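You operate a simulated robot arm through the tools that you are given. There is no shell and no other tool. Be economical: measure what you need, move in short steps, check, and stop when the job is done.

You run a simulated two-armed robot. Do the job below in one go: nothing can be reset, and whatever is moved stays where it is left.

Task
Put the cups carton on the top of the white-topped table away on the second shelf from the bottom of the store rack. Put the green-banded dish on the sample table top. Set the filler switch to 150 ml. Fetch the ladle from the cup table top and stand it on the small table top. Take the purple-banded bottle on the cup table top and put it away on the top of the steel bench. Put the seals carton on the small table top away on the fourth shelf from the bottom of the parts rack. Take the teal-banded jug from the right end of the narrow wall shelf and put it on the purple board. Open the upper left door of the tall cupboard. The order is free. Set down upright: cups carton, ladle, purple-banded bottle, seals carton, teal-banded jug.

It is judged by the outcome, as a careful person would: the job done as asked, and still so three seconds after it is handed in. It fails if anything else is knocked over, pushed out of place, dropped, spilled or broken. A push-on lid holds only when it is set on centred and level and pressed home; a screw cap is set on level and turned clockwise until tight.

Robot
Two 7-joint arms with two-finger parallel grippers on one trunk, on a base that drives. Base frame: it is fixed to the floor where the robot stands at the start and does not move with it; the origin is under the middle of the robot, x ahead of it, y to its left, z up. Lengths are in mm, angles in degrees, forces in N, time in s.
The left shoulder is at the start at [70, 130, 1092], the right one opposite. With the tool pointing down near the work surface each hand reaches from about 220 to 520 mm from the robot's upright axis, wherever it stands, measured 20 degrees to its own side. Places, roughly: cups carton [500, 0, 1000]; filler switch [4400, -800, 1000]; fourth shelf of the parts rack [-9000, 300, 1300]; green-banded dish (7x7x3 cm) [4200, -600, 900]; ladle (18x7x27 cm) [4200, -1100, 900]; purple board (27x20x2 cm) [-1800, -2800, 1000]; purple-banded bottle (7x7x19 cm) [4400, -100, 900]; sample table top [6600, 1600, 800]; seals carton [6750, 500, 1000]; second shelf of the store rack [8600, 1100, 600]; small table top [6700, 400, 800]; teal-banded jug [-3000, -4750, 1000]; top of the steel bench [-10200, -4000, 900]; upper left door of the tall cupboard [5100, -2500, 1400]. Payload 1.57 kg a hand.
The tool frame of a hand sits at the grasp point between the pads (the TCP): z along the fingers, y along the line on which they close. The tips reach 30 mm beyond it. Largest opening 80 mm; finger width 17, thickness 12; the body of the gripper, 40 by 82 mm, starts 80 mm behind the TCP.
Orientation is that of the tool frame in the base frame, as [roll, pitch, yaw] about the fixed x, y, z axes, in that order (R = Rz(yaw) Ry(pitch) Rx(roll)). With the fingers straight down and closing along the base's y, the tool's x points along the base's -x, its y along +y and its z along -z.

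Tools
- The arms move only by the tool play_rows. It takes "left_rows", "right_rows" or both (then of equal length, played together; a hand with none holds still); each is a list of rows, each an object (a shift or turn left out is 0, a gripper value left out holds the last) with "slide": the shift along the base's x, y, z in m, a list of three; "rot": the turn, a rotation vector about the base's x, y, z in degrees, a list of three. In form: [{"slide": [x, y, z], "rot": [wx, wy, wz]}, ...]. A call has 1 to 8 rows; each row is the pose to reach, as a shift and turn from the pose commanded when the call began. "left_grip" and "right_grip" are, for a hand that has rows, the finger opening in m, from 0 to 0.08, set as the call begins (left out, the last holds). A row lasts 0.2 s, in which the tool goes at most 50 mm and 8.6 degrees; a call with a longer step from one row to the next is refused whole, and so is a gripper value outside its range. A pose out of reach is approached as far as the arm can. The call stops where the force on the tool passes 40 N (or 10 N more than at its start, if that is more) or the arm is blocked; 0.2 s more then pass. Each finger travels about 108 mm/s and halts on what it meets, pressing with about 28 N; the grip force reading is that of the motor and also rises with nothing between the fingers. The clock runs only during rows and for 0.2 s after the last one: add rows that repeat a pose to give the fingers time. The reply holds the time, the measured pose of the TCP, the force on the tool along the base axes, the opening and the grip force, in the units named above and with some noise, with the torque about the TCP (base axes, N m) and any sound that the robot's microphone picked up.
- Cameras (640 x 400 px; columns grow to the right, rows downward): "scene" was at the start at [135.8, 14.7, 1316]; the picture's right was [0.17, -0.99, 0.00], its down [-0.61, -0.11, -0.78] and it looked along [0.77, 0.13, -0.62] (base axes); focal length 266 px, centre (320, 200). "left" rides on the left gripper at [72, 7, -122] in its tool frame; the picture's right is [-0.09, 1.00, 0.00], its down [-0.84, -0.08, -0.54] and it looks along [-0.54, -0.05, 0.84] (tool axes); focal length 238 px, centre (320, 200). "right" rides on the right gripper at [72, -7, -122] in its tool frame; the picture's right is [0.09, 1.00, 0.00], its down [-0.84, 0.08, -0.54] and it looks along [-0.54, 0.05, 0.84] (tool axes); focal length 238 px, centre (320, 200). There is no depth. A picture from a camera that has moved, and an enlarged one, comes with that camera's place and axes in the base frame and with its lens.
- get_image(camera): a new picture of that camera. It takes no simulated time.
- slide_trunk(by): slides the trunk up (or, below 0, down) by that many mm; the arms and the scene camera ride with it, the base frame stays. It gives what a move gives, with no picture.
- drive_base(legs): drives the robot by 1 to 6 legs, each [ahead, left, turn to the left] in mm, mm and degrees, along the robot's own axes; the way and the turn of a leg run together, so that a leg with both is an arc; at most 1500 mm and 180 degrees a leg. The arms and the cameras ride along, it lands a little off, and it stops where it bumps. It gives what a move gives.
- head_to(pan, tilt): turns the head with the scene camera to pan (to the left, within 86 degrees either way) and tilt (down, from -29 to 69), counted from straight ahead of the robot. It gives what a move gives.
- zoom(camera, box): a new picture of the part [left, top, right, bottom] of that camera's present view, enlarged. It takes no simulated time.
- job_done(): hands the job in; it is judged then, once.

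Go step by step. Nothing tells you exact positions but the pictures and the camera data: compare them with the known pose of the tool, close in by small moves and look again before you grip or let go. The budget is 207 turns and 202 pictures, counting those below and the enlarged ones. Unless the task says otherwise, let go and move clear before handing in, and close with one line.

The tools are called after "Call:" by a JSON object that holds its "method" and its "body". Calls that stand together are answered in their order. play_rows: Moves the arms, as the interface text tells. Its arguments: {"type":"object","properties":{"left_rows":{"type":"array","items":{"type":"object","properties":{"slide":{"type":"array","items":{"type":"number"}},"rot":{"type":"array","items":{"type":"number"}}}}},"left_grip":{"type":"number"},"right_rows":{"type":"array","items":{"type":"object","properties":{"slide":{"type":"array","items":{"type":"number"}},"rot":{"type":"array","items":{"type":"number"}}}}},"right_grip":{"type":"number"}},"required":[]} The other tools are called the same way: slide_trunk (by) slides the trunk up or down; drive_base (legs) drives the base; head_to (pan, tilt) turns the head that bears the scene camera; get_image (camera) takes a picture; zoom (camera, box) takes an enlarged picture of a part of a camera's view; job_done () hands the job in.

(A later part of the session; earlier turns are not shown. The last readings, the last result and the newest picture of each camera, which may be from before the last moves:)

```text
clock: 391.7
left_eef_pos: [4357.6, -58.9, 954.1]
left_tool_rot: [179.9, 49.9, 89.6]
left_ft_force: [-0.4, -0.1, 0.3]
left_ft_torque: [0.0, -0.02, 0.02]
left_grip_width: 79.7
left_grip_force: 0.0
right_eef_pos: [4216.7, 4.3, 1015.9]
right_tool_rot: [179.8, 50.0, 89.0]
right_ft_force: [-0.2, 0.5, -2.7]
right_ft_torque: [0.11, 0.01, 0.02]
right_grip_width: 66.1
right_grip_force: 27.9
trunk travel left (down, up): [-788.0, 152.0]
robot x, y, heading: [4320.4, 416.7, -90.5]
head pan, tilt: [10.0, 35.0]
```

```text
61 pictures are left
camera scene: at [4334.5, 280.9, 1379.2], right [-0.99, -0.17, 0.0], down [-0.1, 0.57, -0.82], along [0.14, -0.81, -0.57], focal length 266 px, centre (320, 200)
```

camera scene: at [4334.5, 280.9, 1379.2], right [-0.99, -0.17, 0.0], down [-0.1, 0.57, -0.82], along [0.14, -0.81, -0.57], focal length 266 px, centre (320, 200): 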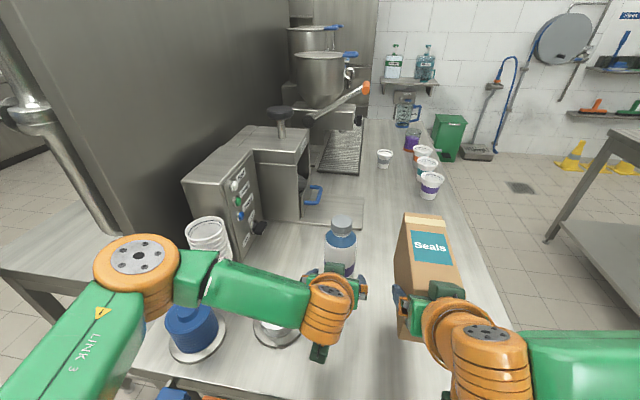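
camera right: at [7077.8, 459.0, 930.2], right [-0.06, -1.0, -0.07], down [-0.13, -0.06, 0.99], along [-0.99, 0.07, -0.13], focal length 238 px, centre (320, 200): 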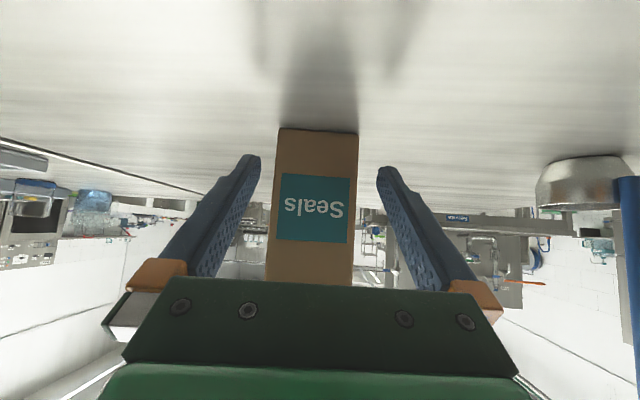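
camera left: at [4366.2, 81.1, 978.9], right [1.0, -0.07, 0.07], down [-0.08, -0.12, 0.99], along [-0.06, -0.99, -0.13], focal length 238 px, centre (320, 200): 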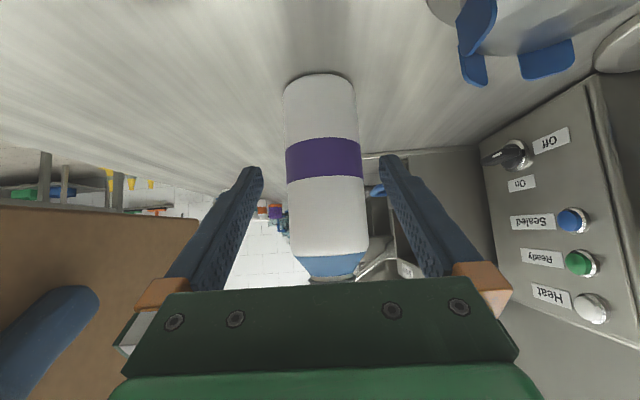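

Aligned. I advance 56 mm more so the pads pass the bottle's widest line, and close.

Call:
{"method": "play_rows", "body": {"left_rows": [{"slide": [0, -0.02, 0]}, {"slide": [0, -0.04, 0]}, {"slide": [0, -0.056, 0]}, {"slide": [0, -0.056, 0]}]}}

Call:
{"method": "play_rows", "body": {"left_rows": [{}, {}, {}, {}], "left_grip": 0.0}}

Call:
{"method": "get_image", "body": {"camera": "scene"}}

```text
clock: 392.7
left_eef_pos: [4358.8, -115.5, 954.0]
left_tool_rot: [-180.0, 49.8, 89.6]
left_ft_force: [0.2, -0.5, -0.5]
left_ft_torque: [0.01, -0.01, 0.01]
left_grip_width: 79.9
left_grip_force: 0.1
right_eef_pos: [4216.6, 4.4, 1015.6]
right_tool_rot: [179.8, 49.8, 89.0]
right_ft_force: [-0.3, 0.0, -3.3]
right_ft_torque: [0.11, 0.01, 0.03]
right_grip_width: 66.4
right_grip_force: 28.5
trunk travel left (down, up): [-788.0, 152.0]
robot x, y, heading: [4316.8, 419.0, -90.3]
head pan, tilt: [10.0, 35.0]
```

```text
clock: 393.7
left_eef_pos: [4358.1, -114.9, 955.1]
left_tool_rot: [180.0, 49.9, 89.6]
left_ft_force: [1.4, -0.8, 0.0]
left_ft_torque: [-0.06, 0.0, 0.07]
left_grip_width: 66.8
left_grip_force: 28.0
right_eef_pos: [4217.4, 3.1, 1016.7]
right_tool_rot: [179.8, 49.9, 89.0]
right_ft_force: [-1.1, 0.1, -3.6]
right_ft_torque: [0.14, -0.05, 0.03]
right_grip_width: 66.0
right_grip_force: 28.3
trunk travel left (down, up): [-788.0, 152.0]
robot x, y, heading: [4317.3, 416.2, -90.3]
head pan, tilt: [10.0, 35.0]
```

```text
60 pictures are left
camera scene: at [4335.0, 280.5, 1379.1], right [-0.99, -0.17, 0.0], down [-0.1, 0.57, -0.82], along [0.14, -0.81, -0.57], focal length 266 px, centre (320, 200)
```

scene: 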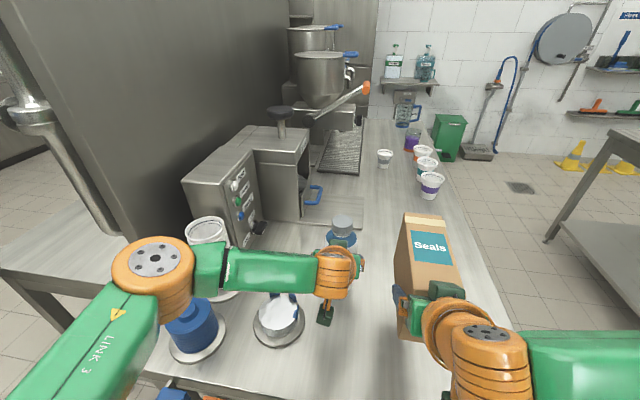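

The bottle is gripped. I lift with the trunk 120 mm and back away from the table.

Call:
{"method": "slide_trunk", "body": {"by": 120}}

Call:
{"method": "drive_base", "body": {"legs": [[-450, 0, 0]]}}

Call:
{"method": "get_image", "body": {"camera": "scene"}}

```text
clock: 395.2
left_eef_pos: [4358.1, -116.8, 1074.0]
left_tool_rot: [-180.0, 49.8, 89.6]
left_ft_force: [-0.8, 0.4, -5.0]
left_ft_torque: [0.06, -0.02, -0.01]
left_grip_width: 66.7
left_grip_force: 28.2
right_eef_pos: [4217.1, 3.1, 1135.5]
right_tool_rot: [179.8, 49.8, 89.0]
right_ft_force: [0.4, 0.7, -2.5]
right_ft_torque: [0.12, 0.0, 0.01]
right_grip_width: 65.8
right_grip_force: 27.8
trunk travel left (down, up): [-908.0, 32.0]
robot x, y, heading: [4319.8, 420.1, -90.5]
head pan, tilt: [10.0, 35.0]
```

```text
clock: 397.9
left_eef_pos: [4359.9, 337.3, 1073.5]
left_tool_rot: [-179.9, 49.7, 89.4]
left_ft_force: [-0.3, -0.2, -5.6]
left_ft_torque: [0.06, 0.0, 0.01]
left_grip_width: 67.0
left_grip_force: 27.8
right_eef_pos: [4218.5, 456.9, 1134.1]
right_tool_rot: [179.9, 49.6, 88.8]
right_ft_force: [-0.3, 0.2, -3.0]
right_ft_torque: [0.14, 0.01, 0.0]
right_grip_width: 65.7
right_grip_force: 28.3
trunk travel left (down, up): [-908.0, 32.0]
robot x, y, heading: [4322.9, 875.4, -90.8]
head pan, tilt: [10.0, 35.0]
```

```text
59 pictures are left
camera scene: at [4338.0, 731.5, 1498.6], right [-0.99, -0.16, 0.0], down [-0.09, 0.57, -0.82], along [0.13, -0.81, -0.58], focal length 266 px, centre (320, 200)
```

scene: 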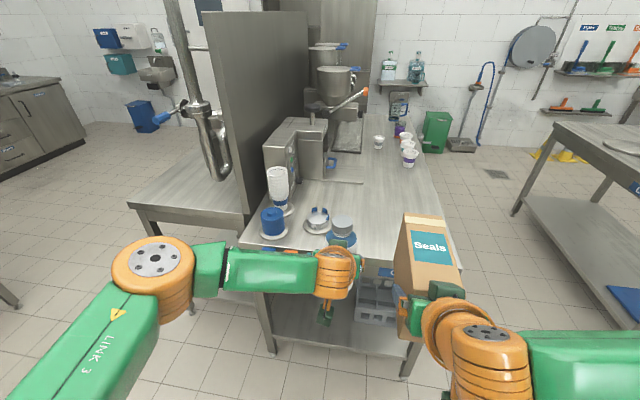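

Both items are held. I turn to the west, drive some way and look at the route toward the parts rack.

Call:
{"method": "drive_base", "body": {"legs": [[0, 0, -89.2], [1200, -600, 0]]}}

Call:
{"method": "head_to", "body": {"pan": 0, "tilt": 12}}

Call:
{"method": "get_image", "body": {"camera": "scene"}}

```text
clock: 408.4
left_eef_pos: [2587.6, 1405.8, 1073.6]
left_tool_rot: [180.0, 49.8, 1.3]
left_ft_force: [-0.8, -0.5, -5.4]
left_ft_torque: [0.0, -0.11, 0.0]
left_grip_width: 66.9
left_grip_force: 28.0
right_eef_pos: [2703.7, 1551.2, 1135.8]
right_tool_rot: [179.8, 49.8, 0.6]
right_ft_force: [-0.1, 0.6, -3.2]
right_ft_torque: [0.0, -0.08, 0.02]
right_grip_width: 66.1
right_grip_force: 28.2
trunk travel left (down, up): [-908.0, 32.0]
robot x, y, heading: [3117.6, 1459.1, -178.6]
head pan, tilt: [10.0, 35.0]
```

```text
clock: 409.3
left_eef_pos: [2587.8, 1405.9, 1074.5]
left_tool_rot: [179.8, 49.8, 1.2]
left_ft_force: [-0.8, -0.4, -4.2]
left_ft_torque: [-0.01, -0.09, 0.01]
left_grip_width: 67.0
left_grip_force: 28.2
right_eef_pos: [2700.8, 1552.0, 1135.2]
right_tool_rot: [179.8, 49.8, 0.6]
right_ft_force: [0.2, -0.4, -2.5]
right_ft_torque: [-0.01, -0.11, 0.02]
right_grip_width: 65.9
right_grip_force: 27.9
trunk travel left (down, up): [-908.0, 32.0]
robot x, y, heading: [3119.4, 1460.6, -178.6]
head pan, tilt: [0.0, 12.0]
```

```text
58 pictures are left
camera scene: at [2975.0, 1456.9, 1535.7], right [-0.02, 1.0, 0.0], down [0.21, 0.0, -0.98], along [-0.98, -0.02, -0.21], focal length 266 px, centre (320, 200)
```

scene: 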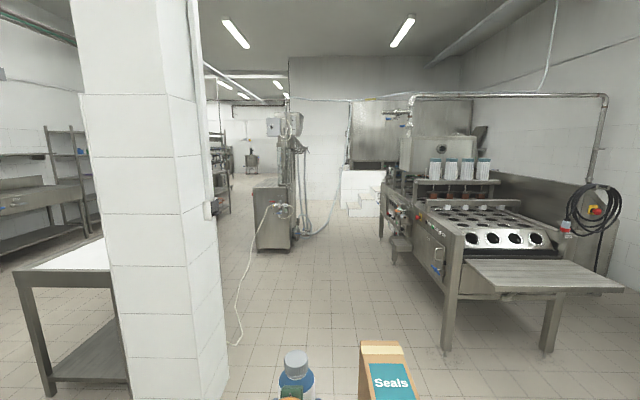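

Passage between the column (y≲830) and the filling machine (y≳2340) is clear along y≈1650; a drum unit with hoses stands near [-700,700]. I go part way and look again.

Call:
{"method": "drive_base", "body": {"legs": [[0, -190, -1.4], [1400, 0, 0], [1400, 0, 0]]}}

Call:
{"method": "head_to", "body": {"pan": 25, "tilt": 18}}

Call:
{"method": "get_image", "body": {"camera": "scene"}}

```text
clock: 423.9
left_eef_pos: [-192.6, 1660.1, 1074.0]
left_tool_rot: [179.9, 49.8, -1.8]
left_ft_force: [-0.4, 0.9, -4.8]
left_ft_torque: [-0.01, -0.12, -0.01]
left_grip_width: 66.8
left_grip_force: 27.8
right_eef_pos: [-70.9, 1801.0, 1135.5]
right_tool_rot: [179.9, 49.8, -2.4]
right_ft_force: [0.4, 1.1, -3.4]
right_ft_torque: [-0.03, -0.09, 0.04]
right_grip_width: 65.8
right_grip_force: 27.7
trunk travel left (down, up): [-908.0, 32.0]
robot x, y, heading: [343.5, 1688.9, 178.3]
head pan, tilt: [0.0, 12.0]
```

```text
clock: 424.8
left_eef_pos: [-194.8, 1661.5, 1074.7]
left_tool_rot: [179.9, 49.9, -1.7]
left_ft_force: [0.0, 0.8, -5.2]
left_ft_torque: [0.01, -0.08, -0.01]
left_grip_width: 66.8
left_grip_force: 28.0
right_eef_pos: [-72.0, 1798.7, 1135.4]
right_tool_rot: [179.8, 49.8, -2.3]
right_ft_force: [0.8, -0.1, -3.1]
right_ft_torque: [-0.01, -0.12, -0.02]
right_grip_width: 65.9
right_grip_force: 27.9
trunk travel left (down, up): [-908.0, 32.0]
robot x, y, heading: [341.8, 1687.9, 178.2]
head pan, tilt: [25.0, 18.0]
```

```text
57 pictures are left
camera scene: at [203.4, 1652.7, 1526.1], right [-0.4, 0.92, 0.0], down [0.29, 0.12, -0.95], along [-0.87, -0.38, -0.31], focal length 266 px, centre (320, 200)
```

scene: 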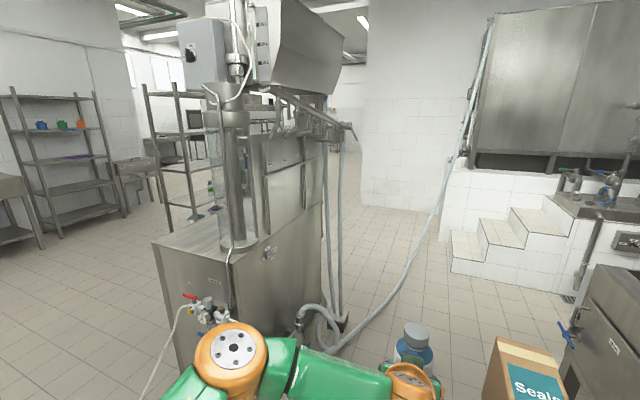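

A machine with a hose blocks the north passage, so I'll pass south of it: through my start position gap, facing south, then west along y≈-500.

Call:
{"method": "drive_base", "body": {"legs": [[400, 0, 0], [0, 0, 91.8], [1500, 0, 0], [750, 0, 0], [0, 0, -90]]}}

Call:
{"method": "head_to", "body": {"pan": 0, "tilt": 12}}

Call:
{"method": "get_image", "body": {"camera": "scene"}}

```text
clock: 435.8
left_eef_pos: [-59.3, 169.3, 1070.1]
left_tool_rot: [179.9, 49.4, 85.7]
left_ft_force: [0.2, 0.5, -6.0]
left_ft_torque: [0.05, -0.01, -0.06]
left_grip_width: 66.8
left_grip_force: 28.1
right_eef_pos: [-192.4, 295.5, 1132.9]
right_tool_rot: [179.8, 49.6, 85.2]
right_ft_force: [0.0, -0.3, -3.3]
right_ft_torque: [0.13, -0.05, -0.01]
right_grip_width: 65.8
right_grip_force: 27.8
trunk travel left (down, up): [-908.0, 32.0]
robot x, y, heading: [-62.7, 710.3, -94.2]
head pan, tilt: [25.0, 18.0]
stopped in leg 3: the robot was blocked; the commanded pose is now the measured one
```

```text
clock: 436.7
left_eef_pos: [-57.3, 175.4, 1073.4]
left_tool_rot: [180.0, 49.8, 85.7]
left_ft_force: [1.3, -0.1, -4.5]
left_ft_torque: [0.08, -0.04, 0.0]
left_grip_width: 67.1
left_grip_force: 28.3
right_eef_pos: [-191.3, 303.4, 1136.1]
right_tool_rot: [179.7, 49.7, 85.3]
right_ft_force: [-0.3, -0.3, -2.8]
right_ft_torque: [0.14, -0.03, 0.0]
right_grip_width: 65.9
right_grip_force: 27.7
trunk travel left (down, up): [-908.0, 32.0]
robot x, y, heading: [-61.2, 709.9, -94.2]
head pan, tilt: [0.0, 12.0]
```

```text
56 pictures are left
camera scene: at [-70.8, 565.2, 1536.0], right [-1.0, 0.07, 0.0], down [0.02, 0.21, -0.98], along [-0.07, -0.98, -0.21], focal length 266 px, centre (320, 200)
```

scene: 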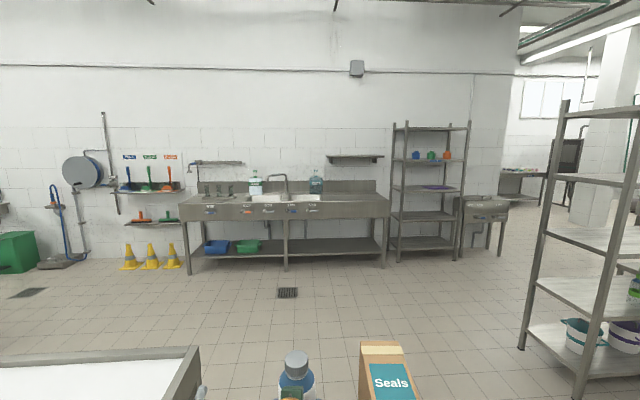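

Blocked at y≈710; I look down on both sides to see by what.

Call:
{"method": "head_to", "body": {"pan": -60, "tilt": 45}}

Call:
{"method": "get_image", "body": {"camera": "scene"}}

Call:
{"method": "head_to", "body": {"pan": 30, "tilt": 60}}

Call:
{"method": "get_image", "body": {"camera": "scene"}}

```text
clock: 438.0
left_eef_pos: [-58.1, 173.7, 1073.8]
left_tool_rot: [180.0, 49.7, 85.8]
left_ft_force: [-1.0, 0.1, -5.0]
left_ft_torque: [0.08, -0.02, 0.01]
left_grip_width: 66.8
left_grip_force: 27.5
right_eef_pos: [-190.8, 302.1, 1136.4]
right_tool_rot: [179.8, 49.7, 85.1]
right_ft_force: [-0.5, 0.5, -2.5]
right_ft_torque: [0.1, 0.0, -0.03]
right_grip_width: 66.2
right_grip_force: 27.9
trunk travel left (down, up): [-908.0, 32.0]
robot x, y, heading: [-62.1, 710.4, -94.0]
head pan, tilt: [-60.0, 45.0]
```

```text
55 pictures are left
camera scene: at [-137.4, 620.9, 1484.3], right [-0.44, 0.9, 0.0], down [0.64, 0.31, -0.71], along [-0.64, -0.31, -0.71], focal length 266 px, centre (320, 200)
```

scene: 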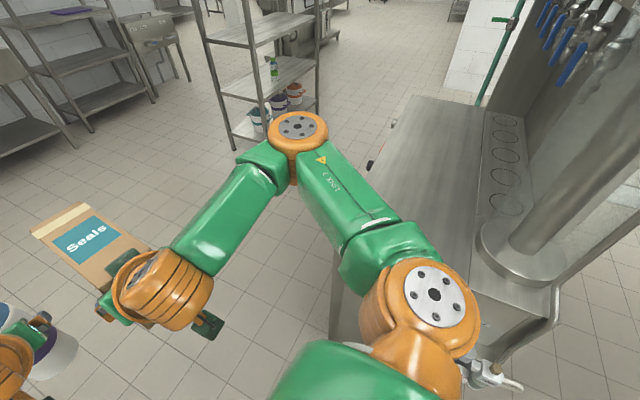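

```text
clock: 439.7
left_eef_pos: [-57.8, 173.5, 1073.3]
left_tool_rot: [-179.9, 49.6, 85.8]
left_ft_force: [1.0, 0.6, -5.4]
left_ft_torque: [0.12, -0.04, -0.01]
left_grip_width: 66.7
left_grip_force: 27.9
right_eef_pos: [-191.1, 301.5, 1135.8]
right_tool_rot: [179.9, 49.8, 85.3]
right_ft_force: [0.5, 0.1, -2.9]
right_ft_torque: [0.09, -0.03, -0.02]
right_grip_width: 66.1
right_grip_force: 28.0
trunk travel left (down, up): [-908.0, 32.0]
robot x, y, heading: [-59.5, 706.1, -94.3]
head pan, tilt: [30.0, 60.0]
```

```text
54 pictures are left
camera scene: at [-35.3, 596.2, 1464.7], right [-0.9, -0.43, 0.0], down [-0.38, 0.78, -0.5], along [0.22, -0.45, -0.87], focal length 266 px, centre (320, 200)
```

scene: 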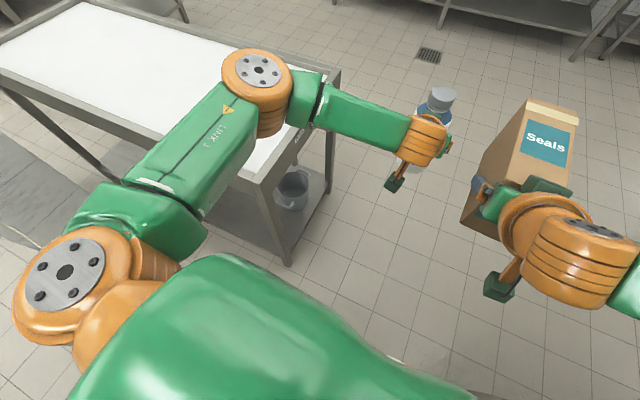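

The blocker is the white hose on the floor between the machine and the column, so there is no way through here. I go back the way I came: east, south through the gap between the tables, then west along the right-hand aisle.

Call:
{"method": "drive_base", "body": {"legs": [[-940, 0, 4.2], [0, 1500, 0], [0, 1500, 0], [0, 540, 0]]}}

Call:
{"method": "head_to", "body": {"pan": 0, "tilt": 25}}

Call:
{"method": "get_image", "body": {"camera": "scene"}}

```text
clock: 461.5
left_eef_pos: [3591.0, 1126.8, 1073.2]
left_tool_rot: [179.8, 49.7, 90.3]
left_ft_force: [0.3, 0.0, -6.5]
left_ft_torque: [0.09, -0.02, 0.02]
left_grip_width: 66.9
left_grip_force: 28.4
right_eef_pos: [3448.5, 1242.7, 1135.0]
right_tool_rot: [179.7, 49.7, 89.6]
right_ft_force: [-0.6, 0.4, -2.2]
right_ft_torque: [0.14, 0.01, 0.0]
right_grip_width: 66.0
right_grip_force: 28.4
trunk travel left (down, up): [-908.0, 32.0]
robot x, y, heading: [3555.1, 1658.9, -89.9]
head pan, tilt: [30.0, 60.0]
```

```text
clock: 462.5
left_eef_pos: [3593.5, 1125.5, 1073.7]
left_tool_rot: [-180.0, 49.7, 90.3]
left_ft_force: [0.1, 0.5, -5.9]
left_ft_torque: [0.07, 0.0, -0.02]
left_grip_width: 67.1
left_grip_force: 28.2
right_eef_pos: [3450.8, 1242.9, 1134.7]
right_tool_rot: [179.8, 49.7, 89.7]
right_ft_force: [0.1, -0.1, -3.1]
right_ft_torque: [0.13, -0.02, 0.0]
right_grip_width: 65.8
right_grip_force: 27.9
trunk travel left (down, up): [-908.0, 32.0]
robot x, y, heading: [3547.8, 1659.3, -89.7]
head pan, tilt: [0.0, 25.0]
```

```text
53 pictures are left
camera scene: at [3549.7, 1515.6, 1514.6], right [-1.0, -0.01, 0.0], down [0.0, 0.43, -0.91], along [0.01, -0.91, -0.43], focal length 266 px, centre (320, 200)
```

scene: 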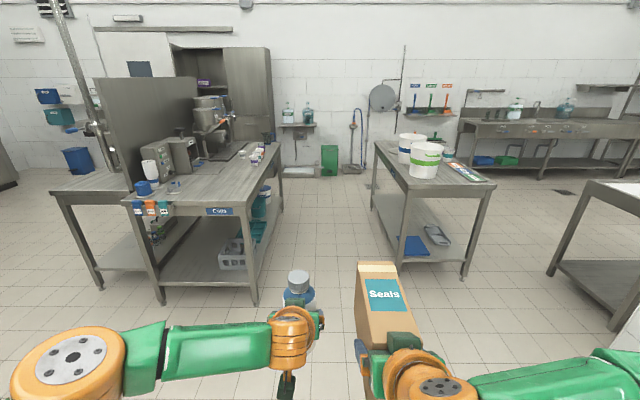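

Call:
{"method": "drive_base", "body": {"legs": [[0, -95, -0.3], [1500, 0, 0], [1500, 0, 0], [500, 0, 0], [0, 0, -90]]}}

Call:
{"method": "drive_base", "body": {"legs": [[1500, 0, 0], [1500, 0, 0], [700, 0, 0]]}}

Call:
{"method": "head_to", "body": {"pan": 0, "tilt": 12}}

Call:
{"method": "get_image", "body": {"camera": "scene"}}

```text
clock: 484.1
left_eef_pos: [2930.0, -1910.7, 1073.3]
left_tool_rot: [-179.9, 49.7, 1.7]
left_ft_force: [-0.4, 0.6, -4.0]
left_ft_torque: [0.0, -0.09, 0.01]
left_grip_width: 66.5
left_grip_force: 28.2
right_eef_pos: [3042.8, -1764.6, 1134.6]
right_tool_rot: [179.8, 49.7, 1.2]
right_ft_force: [-0.1, 0.3, -2.8]
right_ft_torque: [-0.01, -0.12, 0.01]
right_grip_width: 66.0
right_grip_force: 28.3
trunk travel left (down, up): [-908.0, 32.0]
robot x, y, heading: [3461.6, -1853.4, -178.4]
head pan, tilt: [0.0, 25.0]
```

```text
clock: 501.9
left_eef_pos: [-753.3, -2013.1, 1073.8]
left_tool_rot: [-180.0, 49.8, 1.3]
left_ft_force: [-0.4, 0.6, -5.2]
left_ft_torque: [0.03, -0.07, 0.02]
left_grip_width: 66.6
left_grip_force: 28.1
right_eef_pos: [-639.4, -1868.7, 1136.1]
right_tool_rot: [179.8, 49.8, 0.5]
right_ft_force: [-0.3, -0.8, -3.1]
right_ft_torque: [0.02, -0.12, -0.03]
right_grip_width: 65.6
right_grip_force: 28.1
trunk travel left (down, up): [-908.0, 32.0]
robot x, y, heading: [-223.5, -1961.9, -178.8]
head pan, tilt: [0.0, 25.0]
```

```text
clock: 502.7
left_eef_pos: [-754.0, -2012.9, 1073.1]
left_tool_rot: [-179.9, 49.7, 1.2]
left_ft_force: [-0.2, -0.1, -5.9]
left_ft_torque: [-0.01, -0.1, -0.01]
left_grip_width: 66.6
left_grip_force: 28.0
right_eef_pos: [-639.7, -1868.6, 1135.2]
right_tool_rot: [179.8, 49.8, 0.7]
right_ft_force: [0.4, -1.2, -2.8]
right_ft_torque: [0.01, -0.14, 0.0]
right_grip_width: 65.7
right_grip_force: 28.6
trunk travel left (down, up): [-908.0, 32.0]
robot x, y, heading: [-221.9, -1958.2, -178.7]
head pan, tilt: [0.0, 12.0]
```

```text
52 pictures are left
camera scene: at [-366.6, -1962.0, 1535.8], right [-0.02, 1.0, 0.0], down [0.21, 0.0, -0.98], along [-0.98, -0.02, -0.21], focal length 266 px, centre (320, 200)
```

scene: 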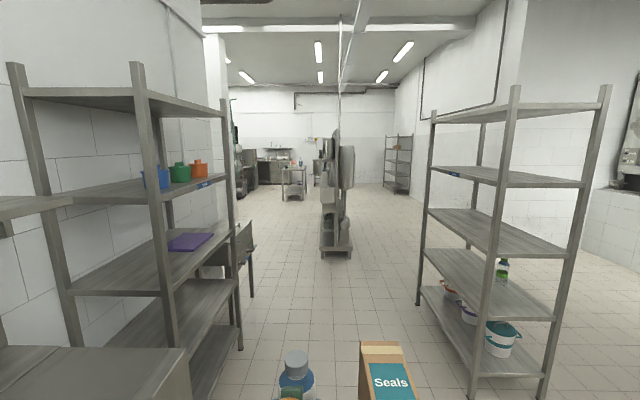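

I see the purple board on the left rack's middle shelf, the parts rack far ahead right, and the steel bench far ahead left. A stand is in mid-corridor near x≈-4000; I pass it on the right.

Call:
{"method": "drive_base", "body": {"legs": [[0, -150, -1.3], [1400, 0, 0], [1350, 0, 0], [0, -850, 0], [1500, 0, 0]]}}

Call:
{"method": "get_image", "body": {"camera": "scene"}}

```text
clock: 528.3
left_eef_pos: [-5044.1, -974.3, 1073.6]
left_tool_rot: [179.9, 49.7, -0.7]
left_ft_force: [0.4, 0.2, -6.4]
left_ft_torque: [0.0, -0.11, 0.01]
left_grip_width: 66.5
left_grip_force: 28.1
right_eef_pos: [-4925.2, -833.5, 1136.0]
right_tool_rot: [179.9, 49.7, -1.3]
right_ft_force: [-0.5, -0.2, -3.6]
right_ft_torque: [-0.03, -0.14, 0.02]
right_grip_width: 65.7
right_grip_force: 27.9
trunk travel left (down, up): [-908.0, 32.0]
robot x, y, heading: [-4510.5, -938.3, 179.4]
head pan, tilt: [0.0, 12.0]
```

```text
51 pictures are left
camera scene: at [-4655.2, -935.7, 1535.9], right [0.01, 1.0, 0.0], down [0.21, 0.0, -0.98], along [-0.98, 0.01, -0.21], focal length 266 px, centre (320, 200)
```

scene: 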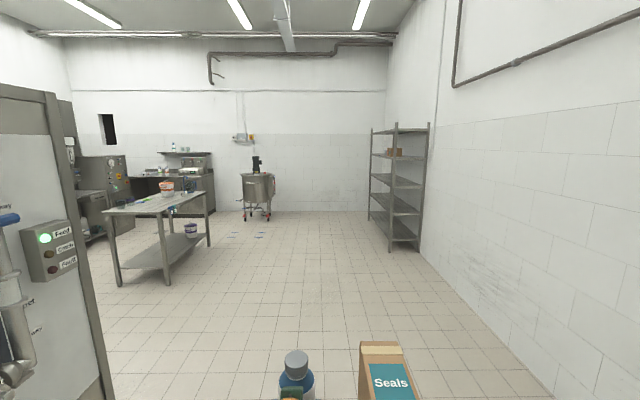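

The parts rack stands along the right wall, front at y≈120, x≈-8240…-9870; its fourth shelf (z≈1300) holds some boxes. I drive in front of it and turn to face it.

Call:
{"method": "drive_base", "body": {"legs": [[1500, 0, 0], [1500, 0, 0], [1250, 0, 0], [0, 0, -89.4]]}}

Call:
{"method": "head_to", "body": {"pan": 0, "tilt": 8}}

Call:
{"method": "get_image", "body": {"camera": "scene"}}

```text
clock: 552.6
left_eef_pos: [-8842.7, -381.4, 1072.7]
left_tool_rot: [179.9, 49.7, -90.3]
left_ft_force: [0.5, 0.5, -6.3]
left_ft_torque: [-0.07, 0.0, 0.0]
left_grip_width: 66.8
left_grip_force: 28.0
right_eef_pos: [-8700.6, -499.3, 1134.6]
right_tool_rot: [179.8, 49.8, -90.8]
right_ft_force: [0.3, -0.4, -3.2]
right_ft_torque: [-0.1, 0.0, 0.03]
right_grip_width: 66.0
right_grip_force: 28.2
trunk travel left (down, up): [-908.0, 32.0]
robot x, y, heading: [-8801.1, -915.2, 90.1]
head pan, tilt: [0.0, 12.0]
```

```text
clock: 553.3
left_eef_pos: [-8844.1, -380.5, 1072.5]
left_tool_rot: [-180.0, 49.6, -90.2]
left_ft_force: [-0.6, -0.3, -5.7]
left_ft_torque: [-0.12, 0.03, -0.02]
left_grip_width: 66.7
left_grip_force: 27.9
right_eef_pos: [-8701.7, -498.5, 1134.8]
right_tool_rot: [179.7, 49.8, -90.8]
right_ft_force: [-0.1, -0.1, -3.5]
right_ft_torque: [-0.1, -0.01, 0.0]
right_grip_width: 65.7
right_grip_force: 28.2
trunk travel left (down, up): [-908.0, 32.0]
robot x, y, heading: [-8802.7, -920.3, 89.7]
head pan, tilt: [0.0, 8.0]
```

```text
50 pictures are left
camera scene: at [-8802.0, -769.2, 1542.3], right [1.0, 0.0, 0.0], down [0.0, -0.14, -0.99], along [0.0, 0.99, -0.14], focal length 266 px, centre (320, 200)
```

scene: 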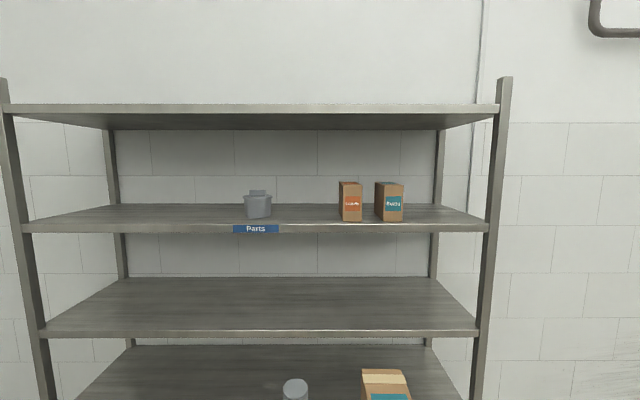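

The fourth shelf (edge z≈1340) has a Seals carton at right with free space beside it toward the right post; I'll place ours at x≈-8420. I raise trunk and right arm, and draw the bottle in.

Call:
{"method": "slide_trunk", "body": {"by": 32}}

Call:
{"method": "play_rows", "body": {"right_rows": [{"slide": [0, -0.01, 0.04]}, {"slide": [0, -0.02, 0.08]}, {"slide": [0, -0.03, 0.12]}, {"slide": [0, -0.04, 0.16]}, {"slide": [0, -0.05, 0.2]}, {"slide": [0, -0.05, 0.235]}, {"slide": [0, -0.05, 0.265]}, {"slide": [0, -0.05, 0.265]}], "left_rows": [{"slide": [0, -0.03, 0]}, {"slide": [0, -0.06, 0]}, {"slide": [0, -0.09, 0]}, {"slide": [0, -0.12, 0]}, {"slide": [0, -0.15, 0]}, {"slide": [0, -0.18, 0]}, {"slide": [0, -0.18, 0]}, {"slide": [0, -0.18, 0]}]}}

Call:
{"method": "drive_base", "body": {"legs": [[250, -285, 0.3]]}}

Call:
{"method": "get_image", "body": {"camera": "scene"}}

```text
clock: 554.1
left_eef_pos: [-8843.9, -380.7, 1105.0]
left_tool_rot: [179.9, 49.7, -90.2]
left_ft_force: [0.5, -0.2, -4.6]
left_ft_torque: [-0.09, 0.03, 0.0]
left_grip_width: 67.0
left_grip_force: 27.5
right_eef_pos: [-8701.2, -500.4, 1167.5]
right_tool_rot: [179.9, 49.8, -90.8]
right_ft_force: [0.1, -0.7, -2.5]
right_ft_torque: [-0.13, 0.02, -0.01]
right_grip_width: 65.9
right_grip_force: 28.1
trunk travel left (down, up): [-940.0, 0.0]
robot x, y, heading: [-8803.2, -917.1, 89.8]
head pan, tilt: [0.0, 8.0]
```

```text
clock: 555.9
left_eef_pos: [-8844.4, -563.0, 1106.9]
left_tool_rot: [180.0, 49.7, -90.2]
left_ft_force: [-0.2, -0.7, -5.9]
left_ft_torque: [-0.11, 0.01, -0.03]
left_grip_width: 66.3
left_grip_force: 28.1
right_eef_pos: [-8703.1, -549.0, 1433.2]
right_tool_rot: [179.9, 49.6, -90.7]
right_ft_force: [-0.3, -0.4, -3.2]
right_ft_torque: [-0.13, 0.02, 0.01]
right_grip_width: 66.0
right_grip_force: 27.7
trunk travel left (down, up): [-940.0, 0.0]
robot x, y, heading: [-8806.3, -913.5, 89.8]
head pan, tilt: [0.0, 8.0]
```

```text
clock: 558.3
left_eef_pos: [-8566.0, -311.9, 1105.8]
left_tool_rot: [-179.9, 49.9, -89.6]
left_ft_force: [-1.2, -1.1, -4.4]
left_ft_torque: [-0.08, 0.0, -0.04]
left_grip_width: 66.7
left_grip_force: 27.6
right_eef_pos: [-8423.4, -299.6, 1433.9]
right_tool_rot: [-180.0, 49.8, -90.1]
right_ft_force: [-0.7, 0.3, -2.2]
right_ft_torque: [-0.14, -0.02, -0.02]
right_grip_width: 65.6
right_grip_force: 27.7
trunk travel left (down, up): [-940.0, 0.0]
robot x, y, heading: [-8516.2, -662.8, 90.4]
head pan, tilt: [0.0, 8.0]
```

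```text
49 pictures are left
camera scene: at [-8522.3, -520.3, 1574.7], right [1.0, 0.01, 0.0], down [0.0, -0.14, -0.99], along [-0.01, 0.99, -0.14], focal length 266 px, centre (320, 200)
```

scene: 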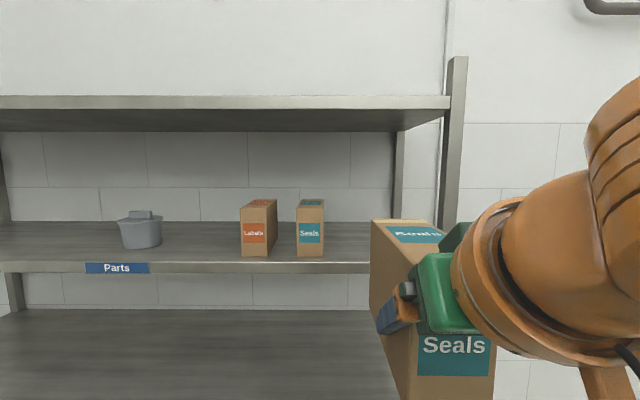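

The shelf edge triangulates to y≈34, z≈1360. I raise both hands a little for clearance and drive in to bring the carton over the shelf.

Call:
{"method": "play_rows", "body": {"right_rows": [{"slide": [0, 0, 0.006]}, {"slide": [0, 0, 0.012]}, {"slide": [0, 0, 0.012]}], "left_rows": [{"slide": [0, 0, 0.035]}, {"slide": [0, -0.01, 0.07]}, {"slide": [0, -0.01, 0.07]}]}}

Call:
{"method": "drive_base", "body": {"legs": [[270, 0, -0.3]]}}

Call:
{"method": "get_image", "body": {"camera": "scene"}}

Call:
{"method": "get_image", "body": {"camera": "left"}}

```text
clock: 559.1
left_eef_pos: [-8561.8, -320.7, 1177.3]
left_tool_rot: [179.9, 49.7, -89.9]
left_ft_force: [0.5, -0.4, -4.8]
left_ft_torque: [-0.1, -0.01, 0.02]
left_grip_width: 66.5
left_grip_force: 28.2
right_eef_pos: [-8422.5, -299.0, 1446.3]
right_tool_rot: [179.8, 49.8, -90.3]
right_ft_force: [-1.0, 0.9, -2.9]
right_ft_torque: [-0.12, -0.03, 0.0]
right_grip_width: 65.9
right_grip_force: 28.3
trunk travel left (down, up): [-940.0, 0.0]
robot x, y, heading: [-8518.4, -664.3, 90.4]
head pan, tilt: [0.0, 8.0]
```

```text
clock: 561.0
left_eef_pos: [-8560.8, -55.6, 1177.6]
left_tool_rot: [180.0, 50.0, -90.1]
left_ft_force: [-0.2, -0.1, -5.0]
left_ft_torque: [-0.06, -0.01, 0.04]
left_grip_width: 66.8
left_grip_force: 28.1
right_eef_pos: [-8420.2, -34.1, 1445.6]
right_tool_rot: [179.8, 50.0, -90.4]
right_ft_force: [0.0, -0.7, -2.7]
right_ft_torque: [-0.12, 0.02, -0.02]
right_grip_width: 66.0
right_grip_force: 27.9
trunk travel left (down, up): [-940.0, 0.0]
robot x, y, heading: [-8522.2, -396.1, 90.1]
head pan, tilt: [0.0, 8.0]
```

```text
48 pictures are left
camera scene: at [-8519.5, -255.4, 1575.0], right [1.0, 0.0, 0.0], down [0.0, -0.14, -0.99], along [0.0, 0.99, -0.14], focal length 266 px, centre (320, 200)
```

scene: 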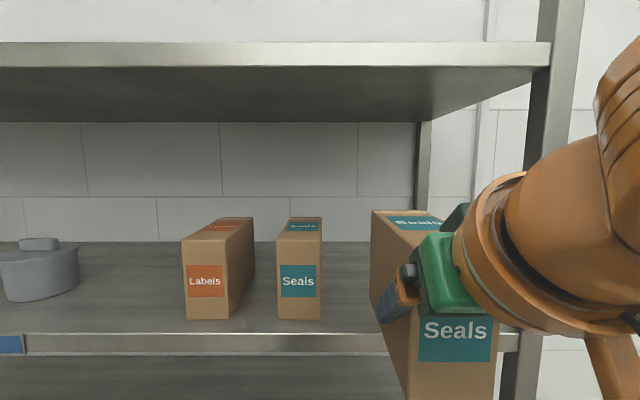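

```text
47 pictures are left
camera left: at [-8567.4, -195.2, 1201.7], right [-1.0, 0.06, 0.07], down [0.08, 0.12, 0.99], along [0.05, 0.99, -0.13], focal length 238 px, centre (320, 200)
```

left: 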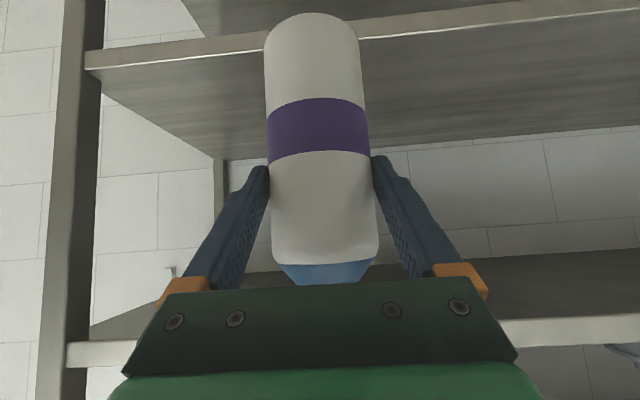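

Call:
{"method": "drive_base", "body": {"legs": [[120, 0, 0]]}}

Call:
{"method": "play_rows", "body": {"right_rows": [{"slide": [0, 0.025, 0]}, {"slide": [0, 0.05, 0]}, {"slide": [0, 0.075, 0]}, {"slide": [0, 0.08, 0]}, {"slide": [0, 0.08, 0]}]}}

Call:
{"method": "get_image", "body": {"camera": "scene"}}

```text
clock: 562.2
left_eef_pos: [-8563.7, 60.4, 1178.8]
left_tool_rot: [179.9, 50.1, -90.0]
left_ft_force: [0.9, -0.6, -5.1]
left_ft_torque: [-0.07, 0.01, -0.01]
left_grip_width: 66.6
left_grip_force: 27.9
right_eef_pos: [-8420.7, 81.0, 1447.5]
right_tool_rot: [179.8, 50.2, -90.5]
right_ft_force: [-0.7, -1.5, -2.8]
right_ft_torque: [-0.12, -0.02, 0.01]
right_grip_width: 65.7
right_grip_force: 28.2
trunk travel left (down, up): [-940.0, 0.0]
robot x, y, heading: [-8516.8, -275.1, 90.1]
head pan, tilt: [0.0, 8.0]
```

```text
clock: 563.4
left_eef_pos: [-8562.5, 67.6, 1176.9]
left_tool_rot: [179.9, 49.8, -89.9]
left_ft_force: [0.2, 0.0, -5.6]
left_ft_torque: [-0.07, 0.0, -0.02]
left_grip_width: 66.8
left_grip_force: 28.0
right_eef_pos: [-8421.8, 170.7, 1445.7]
right_tool_rot: [179.9, 49.9, -90.4]
right_ft_force: [0.0, 0.0, -1.9]
right_ft_torque: [-0.13, 0.02, 0.01]
right_grip_width: 65.8
right_grip_force: 28.2
trunk travel left (down, up): [-940.0, 0.0]
robot x, y, heading: [-8522.6, -275.2, 90.3]
head pan, tilt: [0.0, 8.0]
```

```text
46 pictures are left
camera scene: at [-8519.7, -130.4, 1574.4], right [1.0, 0.0, 0.0], down [0.0, -0.14, -0.99], along [0.0, 0.99, -0.14], focal length 266 px, centre (320, 200)
```

scene: 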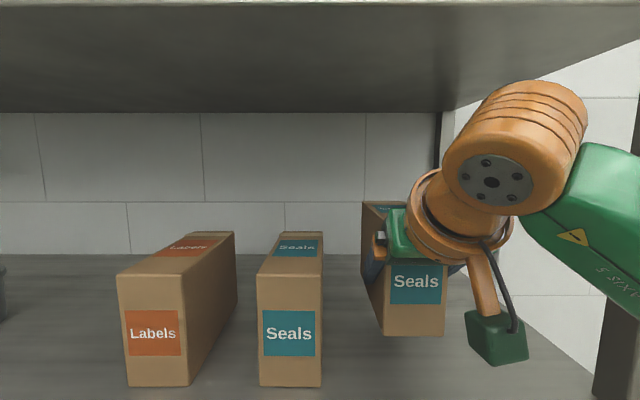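

The carton is over the shelf, in line with its neighbours. I lower it stepwise.

Call:
{"method": "play_rows", "body": {"right_rows": [{"slide": [0, 0, -0.012]}, {"slide": [0, 0, -0.022]}, {"slide": [0, 0, -0.028]}, {"slide": [0, 0, -0.03]}, {"slide": [0, 0, -0.03]}]}}

Call:
{"method": "play_rows", "body": {"right_rows": [{"slide": [0, 0, -0.003]}, {"slide": [0, 0, -0.006]}, {"slide": [0, 0, -0.007]}, {"slide": [0, 0, -0.007]}]}}

Call:
{"method": "zoom", "body": {"camera": "scene", "box": [240, 200, 496, 360]}}

```text
clock: 564.6
left_eef_pos: [-8561.0, 68.2, 1176.4]
left_tool_rot: [179.9, 49.7, -90.0]
left_ft_force: [-0.4, -0.6, -6.0]
left_ft_torque: [-0.14, 0.02, -0.01]
left_grip_width: 66.9
left_grip_force: 27.8
right_eef_pos: [-8421.1, 172.2, 1413.4]
right_tool_rot: [179.8, 49.6, -90.5]
right_ft_force: [-0.7, -0.4, -2.8]
right_ft_torque: [-0.12, -0.02, 0.03]
right_grip_width: 65.8
right_grip_force: 28.7
trunk travel left (down, up): [-940.0, 0.0]
robot x, y, heading: [-8522.7, -276.4, 90.0]
head pan, tilt: [0.0, 8.0]
```

```text
clock: 565.6
left_eef_pos: [-8562.1, 67.5, 1175.4]
left_tool_rot: [179.8, 49.6, -90.0]
left_ft_force: [0.3, -0.3, -5.3]
left_ft_torque: [-0.11, -0.02, -0.01]
left_grip_width: 66.8
left_grip_force: 28.3
right_eef_pos: [-8421.6, 171.1, 1408.4]
right_tool_rot: [179.8, 49.8, -90.6]
right_ft_force: [-1.0, -0.2, -1.8]
right_ft_torque: [-0.16, 0.0, 0.01]
right_grip_width: 65.8
right_grip_force: 27.9
trunk travel left (down, up): [-940.0, 0.0]
robot x, y, heading: [-8520.1, -272.2, 89.9]
head pan, tilt: [0.0, 8.0]
```

```text
2.50 times, centred on (368, 280) of scene
camera zoom: at [-8519.9, -130.1, 1574.4], right [1.0, 0.0, 0.0], down [0.0, -0.14, -0.99], along [0.0, 0.99, -0.14], focal length 666 px, centre (200, 0)
```

zoom: 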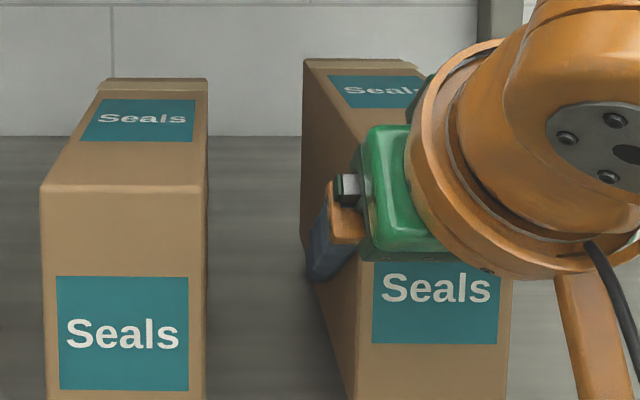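

Call:
{"method": "play_rows", "body": {"right_rows": [{"slide": [0, 0, -0.003]}, {"slide": [0, 0, -0.006]}, {"slide": [0, 0, -0.008]}, {"slide": [0, 0, -0.008]}]}}

Call:
{"method": "play_rows", "body": {"right_rows": [{"slide": [0, 0, -0.003]}, {"slide": [0, 0, -0.005]}, {"slide": [0, 0, -0.006]}, {"slide": [0, 0, -0.006]}]}}

```text
clock: 566.6
left_eef_pos: [-8561.8, 67.7, 1175.7]
left_tool_rot: [180.0, 49.6, -90.1]
left_ft_force: [0.6, 0.4, -4.7]
left_ft_torque: [-0.09, -0.04, -0.02]
left_grip_width: 66.5
left_grip_force: 27.4
right_eef_pos: [-8421.8, 170.0, 1398.4]
right_tool_rot: [179.8, 49.7, -90.6]
right_ft_force: [0.4, 0.2, -2.4]
right_ft_torque: [-0.12, -0.01, 0.03]
right_grip_width: 65.9
right_grip_force: 27.9
trunk travel left (down, up): [-940.0, 0.0]
robot x, y, heading: [-8523.9, -275.0, 90.4]
head pan, tilt: [0.0, 8.0]
```

```text
clock: 567.6
left_eef_pos: [-8563.5, 66.4, 1176.0]
left_tool_rot: [-180.0, 49.7, -90.0]
left_ft_force: [-0.4, 0.1, -5.5]
left_ft_torque: [-0.09, -0.01, 0.01]
left_grip_width: 66.7
left_grip_force: 28.0
right_eef_pos: [-8421.4, 168.2, 1395.8]
right_tool_rot: [179.8, 50.0, -90.5]
right_ft_force: [1.5, 4.2, 13.8]
right_ft_torque: [0.43, -0.55, 0.17]
right_grip_width: 66.1
right_grip_force: 28.3
trunk travel left (down, up): [-940.0, 0.0]
robot x, y, heading: [-8521.2, -272.1, 90.0]
head pan, tilt: [0.0, 8.0]
```

Contact at z≈1396. I ease the pressure, open and withdraw along the tool's way.

Call:
{"method": "play_rows", "body": {"right_rows": [{"slide": [0, 0, 0.002]}, {"slide": [0, 0, 0.002]}, {"slide": [0, 0, 0.002]}, {"slide": [0, 0, 0.002]}], "right_grip": 0.08}}

Call:
{"method": "play_rows", "body": {"right_rows": [{"slide": [0, -0.02, 0.008]}, {"slide": [0, -0.05, 0.02]}, {"slide": [0, -0.08, 0.03]}, {"slide": [0, -0.1, 0.03]}, {"slide": [0, -0.1, 0.03]}]}}

Call:
{"method": "drive_base", "body": {"legs": [[-600, 0, 0]]}}

Call:
{"method": "get_image", "body": {"camera": "scene"}}

```text
clock: 568.6
left_eef_pos: [-8561.0, 65.9, 1176.5]
left_tool_rot: [180.0, 49.6, -90.1]
left_ft_force: [0.1, -0.8, -4.6]
left_ft_torque: [-0.08, -0.02, -0.02]
left_grip_width: 66.5
left_grip_force: 28.2
right_eef_pos: [-8422.1, 169.0, 1396.8]
right_tool_rot: [179.9, 49.7, -90.4]
right_ft_force: [-1.0, 0.0, 0.2]
right_ft_torque: [0.01, -0.01, 0.0]
right_grip_width: 80.1
right_grip_force: 0.1
trunk travel left (down, up): [-940.0, 0.0]
robot x, y, heading: [-8519.7, -278.5, 90.3]
head pan, tilt: [0.0, 8.0]
```

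```text
clock: 569.8
left_eef_pos: [-8562.5, 66.9, 1176.5]
left_tool_rot: [179.9, 49.7, -90.0]
left_ft_force: [0.0, 0.1, -5.0]
left_ft_torque: [-0.1, -0.01, 0.03]
left_grip_width: 66.9
left_grip_force: 27.7
right_eef_pos: [-8421.5, 67.4, 1425.6]
right_tool_rot: [179.7, 49.8, -90.6]
right_ft_force: [0.4, -1.0, 0.8]
right_ft_torque: [-0.02, 0.03, 0.0]
right_grip_width: 79.8
right_grip_force: 0.1
trunk travel left (down, up): [-940.0, 0.0]
robot x, y, heading: [-8518.0, -272.7, 90.1]
head pan, tilt: [0.0, 8.0]
```

```text
clock: 573.2
left_eef_pos: [-8560.8, -529.2, 1175.6]
left_tool_rot: [180.0, 49.6, -90.1]
left_ft_force: [0.0, 0.5, -5.4]
left_ft_torque: [-0.12, 0.0, 0.02]
left_grip_width: 66.7
left_grip_force: 28.1
right_eef_pos: [-8420.8, -527.8, 1423.7]
right_tool_rot: [179.8, 49.5, -90.7]
right_ft_force: [0.6, 0.4, 0.1]
right_ft_torque: [0.01, 0.01, 0.0]
right_grip_width: 79.9
right_grip_force: 0.1
trunk travel left (down, up): [-940.0, 0.0]
robot x, y, heading: [-8519.5, -873.9, 90.2]
head pan, tilt: [0.0, 8.0]
```

```text
44 pictures are left
camera scene: at [-8519.0, -726.8, 1574.2], right [1.0, 0.0, 0.0], down [0.0, -0.14, -0.99], along [0.0, 0.99, -0.14], focal length 266 px, centre (320, 200)
```

scene: 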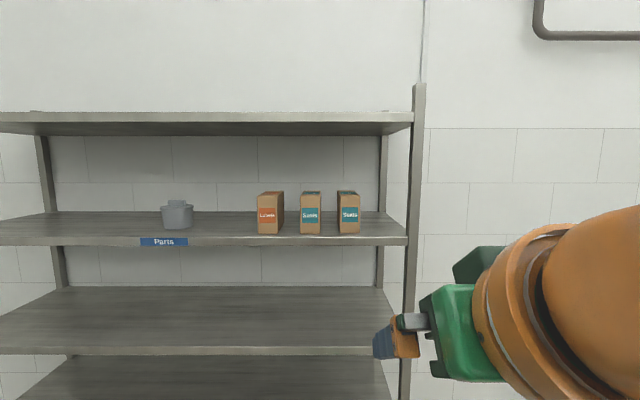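

The seals carton stands on the fourth shelf beside its kind. Now the bottle: I turn toward the steel bench and look.

Call:
{"method": "slide_trunk", "body": {"by": -150}}

Call:
{"method": "drive_base", "body": {"legs": [[0, 0, 89.8], [300, 700, 0]]}}

Call:
{"method": "head_to", "body": {"pan": 35, "tilt": 20}}

Call:
{"method": "get_image", "body": {"camera": "scene"}}

```text
clock: 575.0
left_eef_pos: [-8560.9, -532.3, 1026.1]
left_tool_rot: [-180.0, 49.7, -90.1]
left_ft_force: [0.2, -0.3, -6.1]
left_ft_torque: [-0.12, -0.02, -0.01]
left_grip_width: 66.7
left_grip_force: 28.5
right_eef_pos: [-8420.2, -531.0, 1274.8]
right_tool_rot: [179.7, 49.8, -90.6]
right_ft_force: [-0.1, 0.4, -0.3]
right_ft_torque: [0.01, 0.0, 0.02]
right_grip_width: 80.1
right_grip_force: 0.1
trunk travel left (down, up): [-790.0, 150.0]
robot x, y, heading: [-8519.4, -876.1, 90.4]
head pan, tilt: [0.0, 8.0]
```

```text
clock: 582.8
left_eef_pos: [-9171.4, -1595.7, 1026.3]
left_tool_rot: [-180.0, 49.8, -0.6]
left_ft_force: [-0.3, 0.5, -4.9]
left_ft_torque: [0.04, -0.09, 0.01]
left_grip_width: 66.6
left_grip_force: 27.7
right_eef_pos: [-9171.7, -1454.3, 1274.5]
right_tool_rot: [179.8, 49.8, -1.1]
right_ft_force: [-0.7, 0.0, 0.2]
right_ft_torque: [-0.01, 0.03, -0.05]
right_grip_width: 80.0
right_grip_force: 0.0
trunk travel left (down, up): [-790.0, 150.0]
robot x, y, heading: [-8829.1, -1558.9, 179.4]
head pan, tilt: [0.0, 8.0]
```

```text
clock: 583.8
left_eef_pos: [-9172.4, -1595.9, 1026.2]
left_tool_rot: [179.9, 49.7, -0.5]
left_ft_force: [1.1, 0.1, -5.5]
left_ft_torque: [0.01, -0.11, 0.02]
left_grip_width: 66.9
left_grip_force: 28.0
right_eef_pos: [-9171.8, -1455.7, 1275.4]
right_tool_rot: [179.8, 49.8, -1.0]
right_ft_force: [0.2, -1.0, 0.0]
right_ft_torque: [0.0, 0.04, 0.04]
right_grip_width: 79.8
right_grip_force: 0.1
trunk travel left (down, up): [-790.0, 150.0]
robot x, y, heading: [-8831.6, -1556.5, 179.4]
head pan, tilt: [35.0, 20.0]
```

```text
43 pictures are left
camera scene: at [-8956.5, -1610.4, 1405.0], right [-0.57, 0.82, 0.0], down [0.28, 0.19, -0.94], along [-0.77, -0.53, -0.34], focal length 266 px, centre (320, 200)
```

scene: 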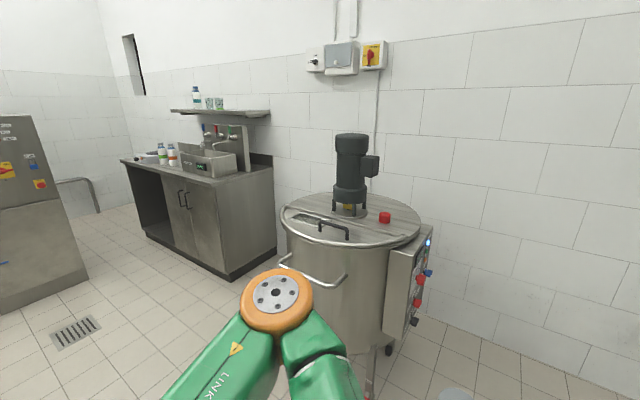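

The bench front is at x≈-10050, y≈-3310…-4710. I drive south past the mixer and up to the bench's right part.

Call:
{"method": "drive_base", "body": {"legs": [[220, 0, 0.6], [0, 1400, 0], [0, 500, 0], [450, 0, 0]]}}

Call:
{"method": "head_to", "body": {"pan": 0, "tilt": 35}}

Call:
{"method": "get_image", "body": {"camera": "scene"}}

```text
clock: 597.0
left_eef_pos: [-9865.0, -3487.5, 1027.5]
left_tool_rot: [179.8, 49.8, -1.4]
left_ft_force: [-0.7, 0.2, -5.6]
left_ft_torque: [-0.02, -0.11, 0.03]
left_grip_width: 66.7
left_grip_force: 27.7
right_eef_pos: [-9862.3, -3346.9, 1275.8]
right_tool_rot: [179.9, 49.9, -1.9]
right_ft_force: [-0.1, 0.3, 0.0]
right_ft_torque: [-0.01, 0.02, 0.03]
right_grip_width: 80.1
right_grip_force: 0.1
trunk travel left (down, up): [-790.0, 150.0]
robot x, y, heading: [-9524.5, -3455.0, 178.5]
head pan, tilt: [35.0, 20.0]
```

```text
clock: 598.0
left_eef_pos: [-9866.5, -3488.1, 1026.8]
left_tool_rot: [179.9, 49.8, -1.5]
left_ft_force: [-0.6, -0.5, -5.1]
left_ft_torque: [0.04, -0.1, -0.01]
left_grip_width: 66.5
left_grip_force: 28.2
right_eef_pos: [-9864.0, -3347.2, 1274.4]
right_tool_rot: [179.8, 49.8, -2.0]
right_ft_force: [0.6, 0.4, -0.1]
right_ft_torque: [-0.04, -0.02, -0.04]
right_grip_width: 79.8
right_grip_force: 0.0
trunk travel left (down, up): [-790.0, 150.0]
robot x, y, heading: [-9522.9, -3457.5, 178.6]
head pan, tilt: [0.0, 35.0]
```

```text
42 pictures are left
camera scene: at [-9662.3, -3451.4, 1381.2], right [0.02, 1.0, 0.0], down [0.57, -0.01, -0.82], along [-0.82, 0.02, -0.57], focal length 266 px, centre (320, 200)
```

scene: 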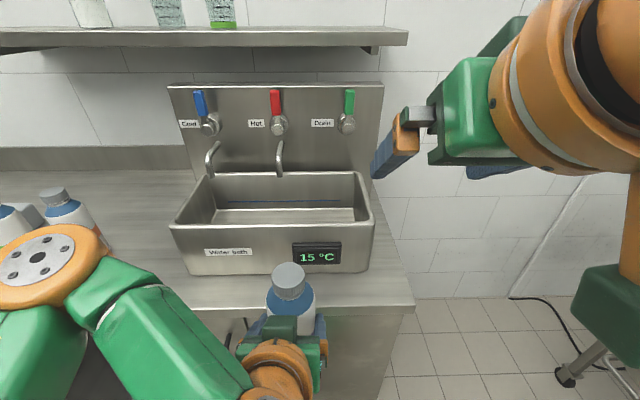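

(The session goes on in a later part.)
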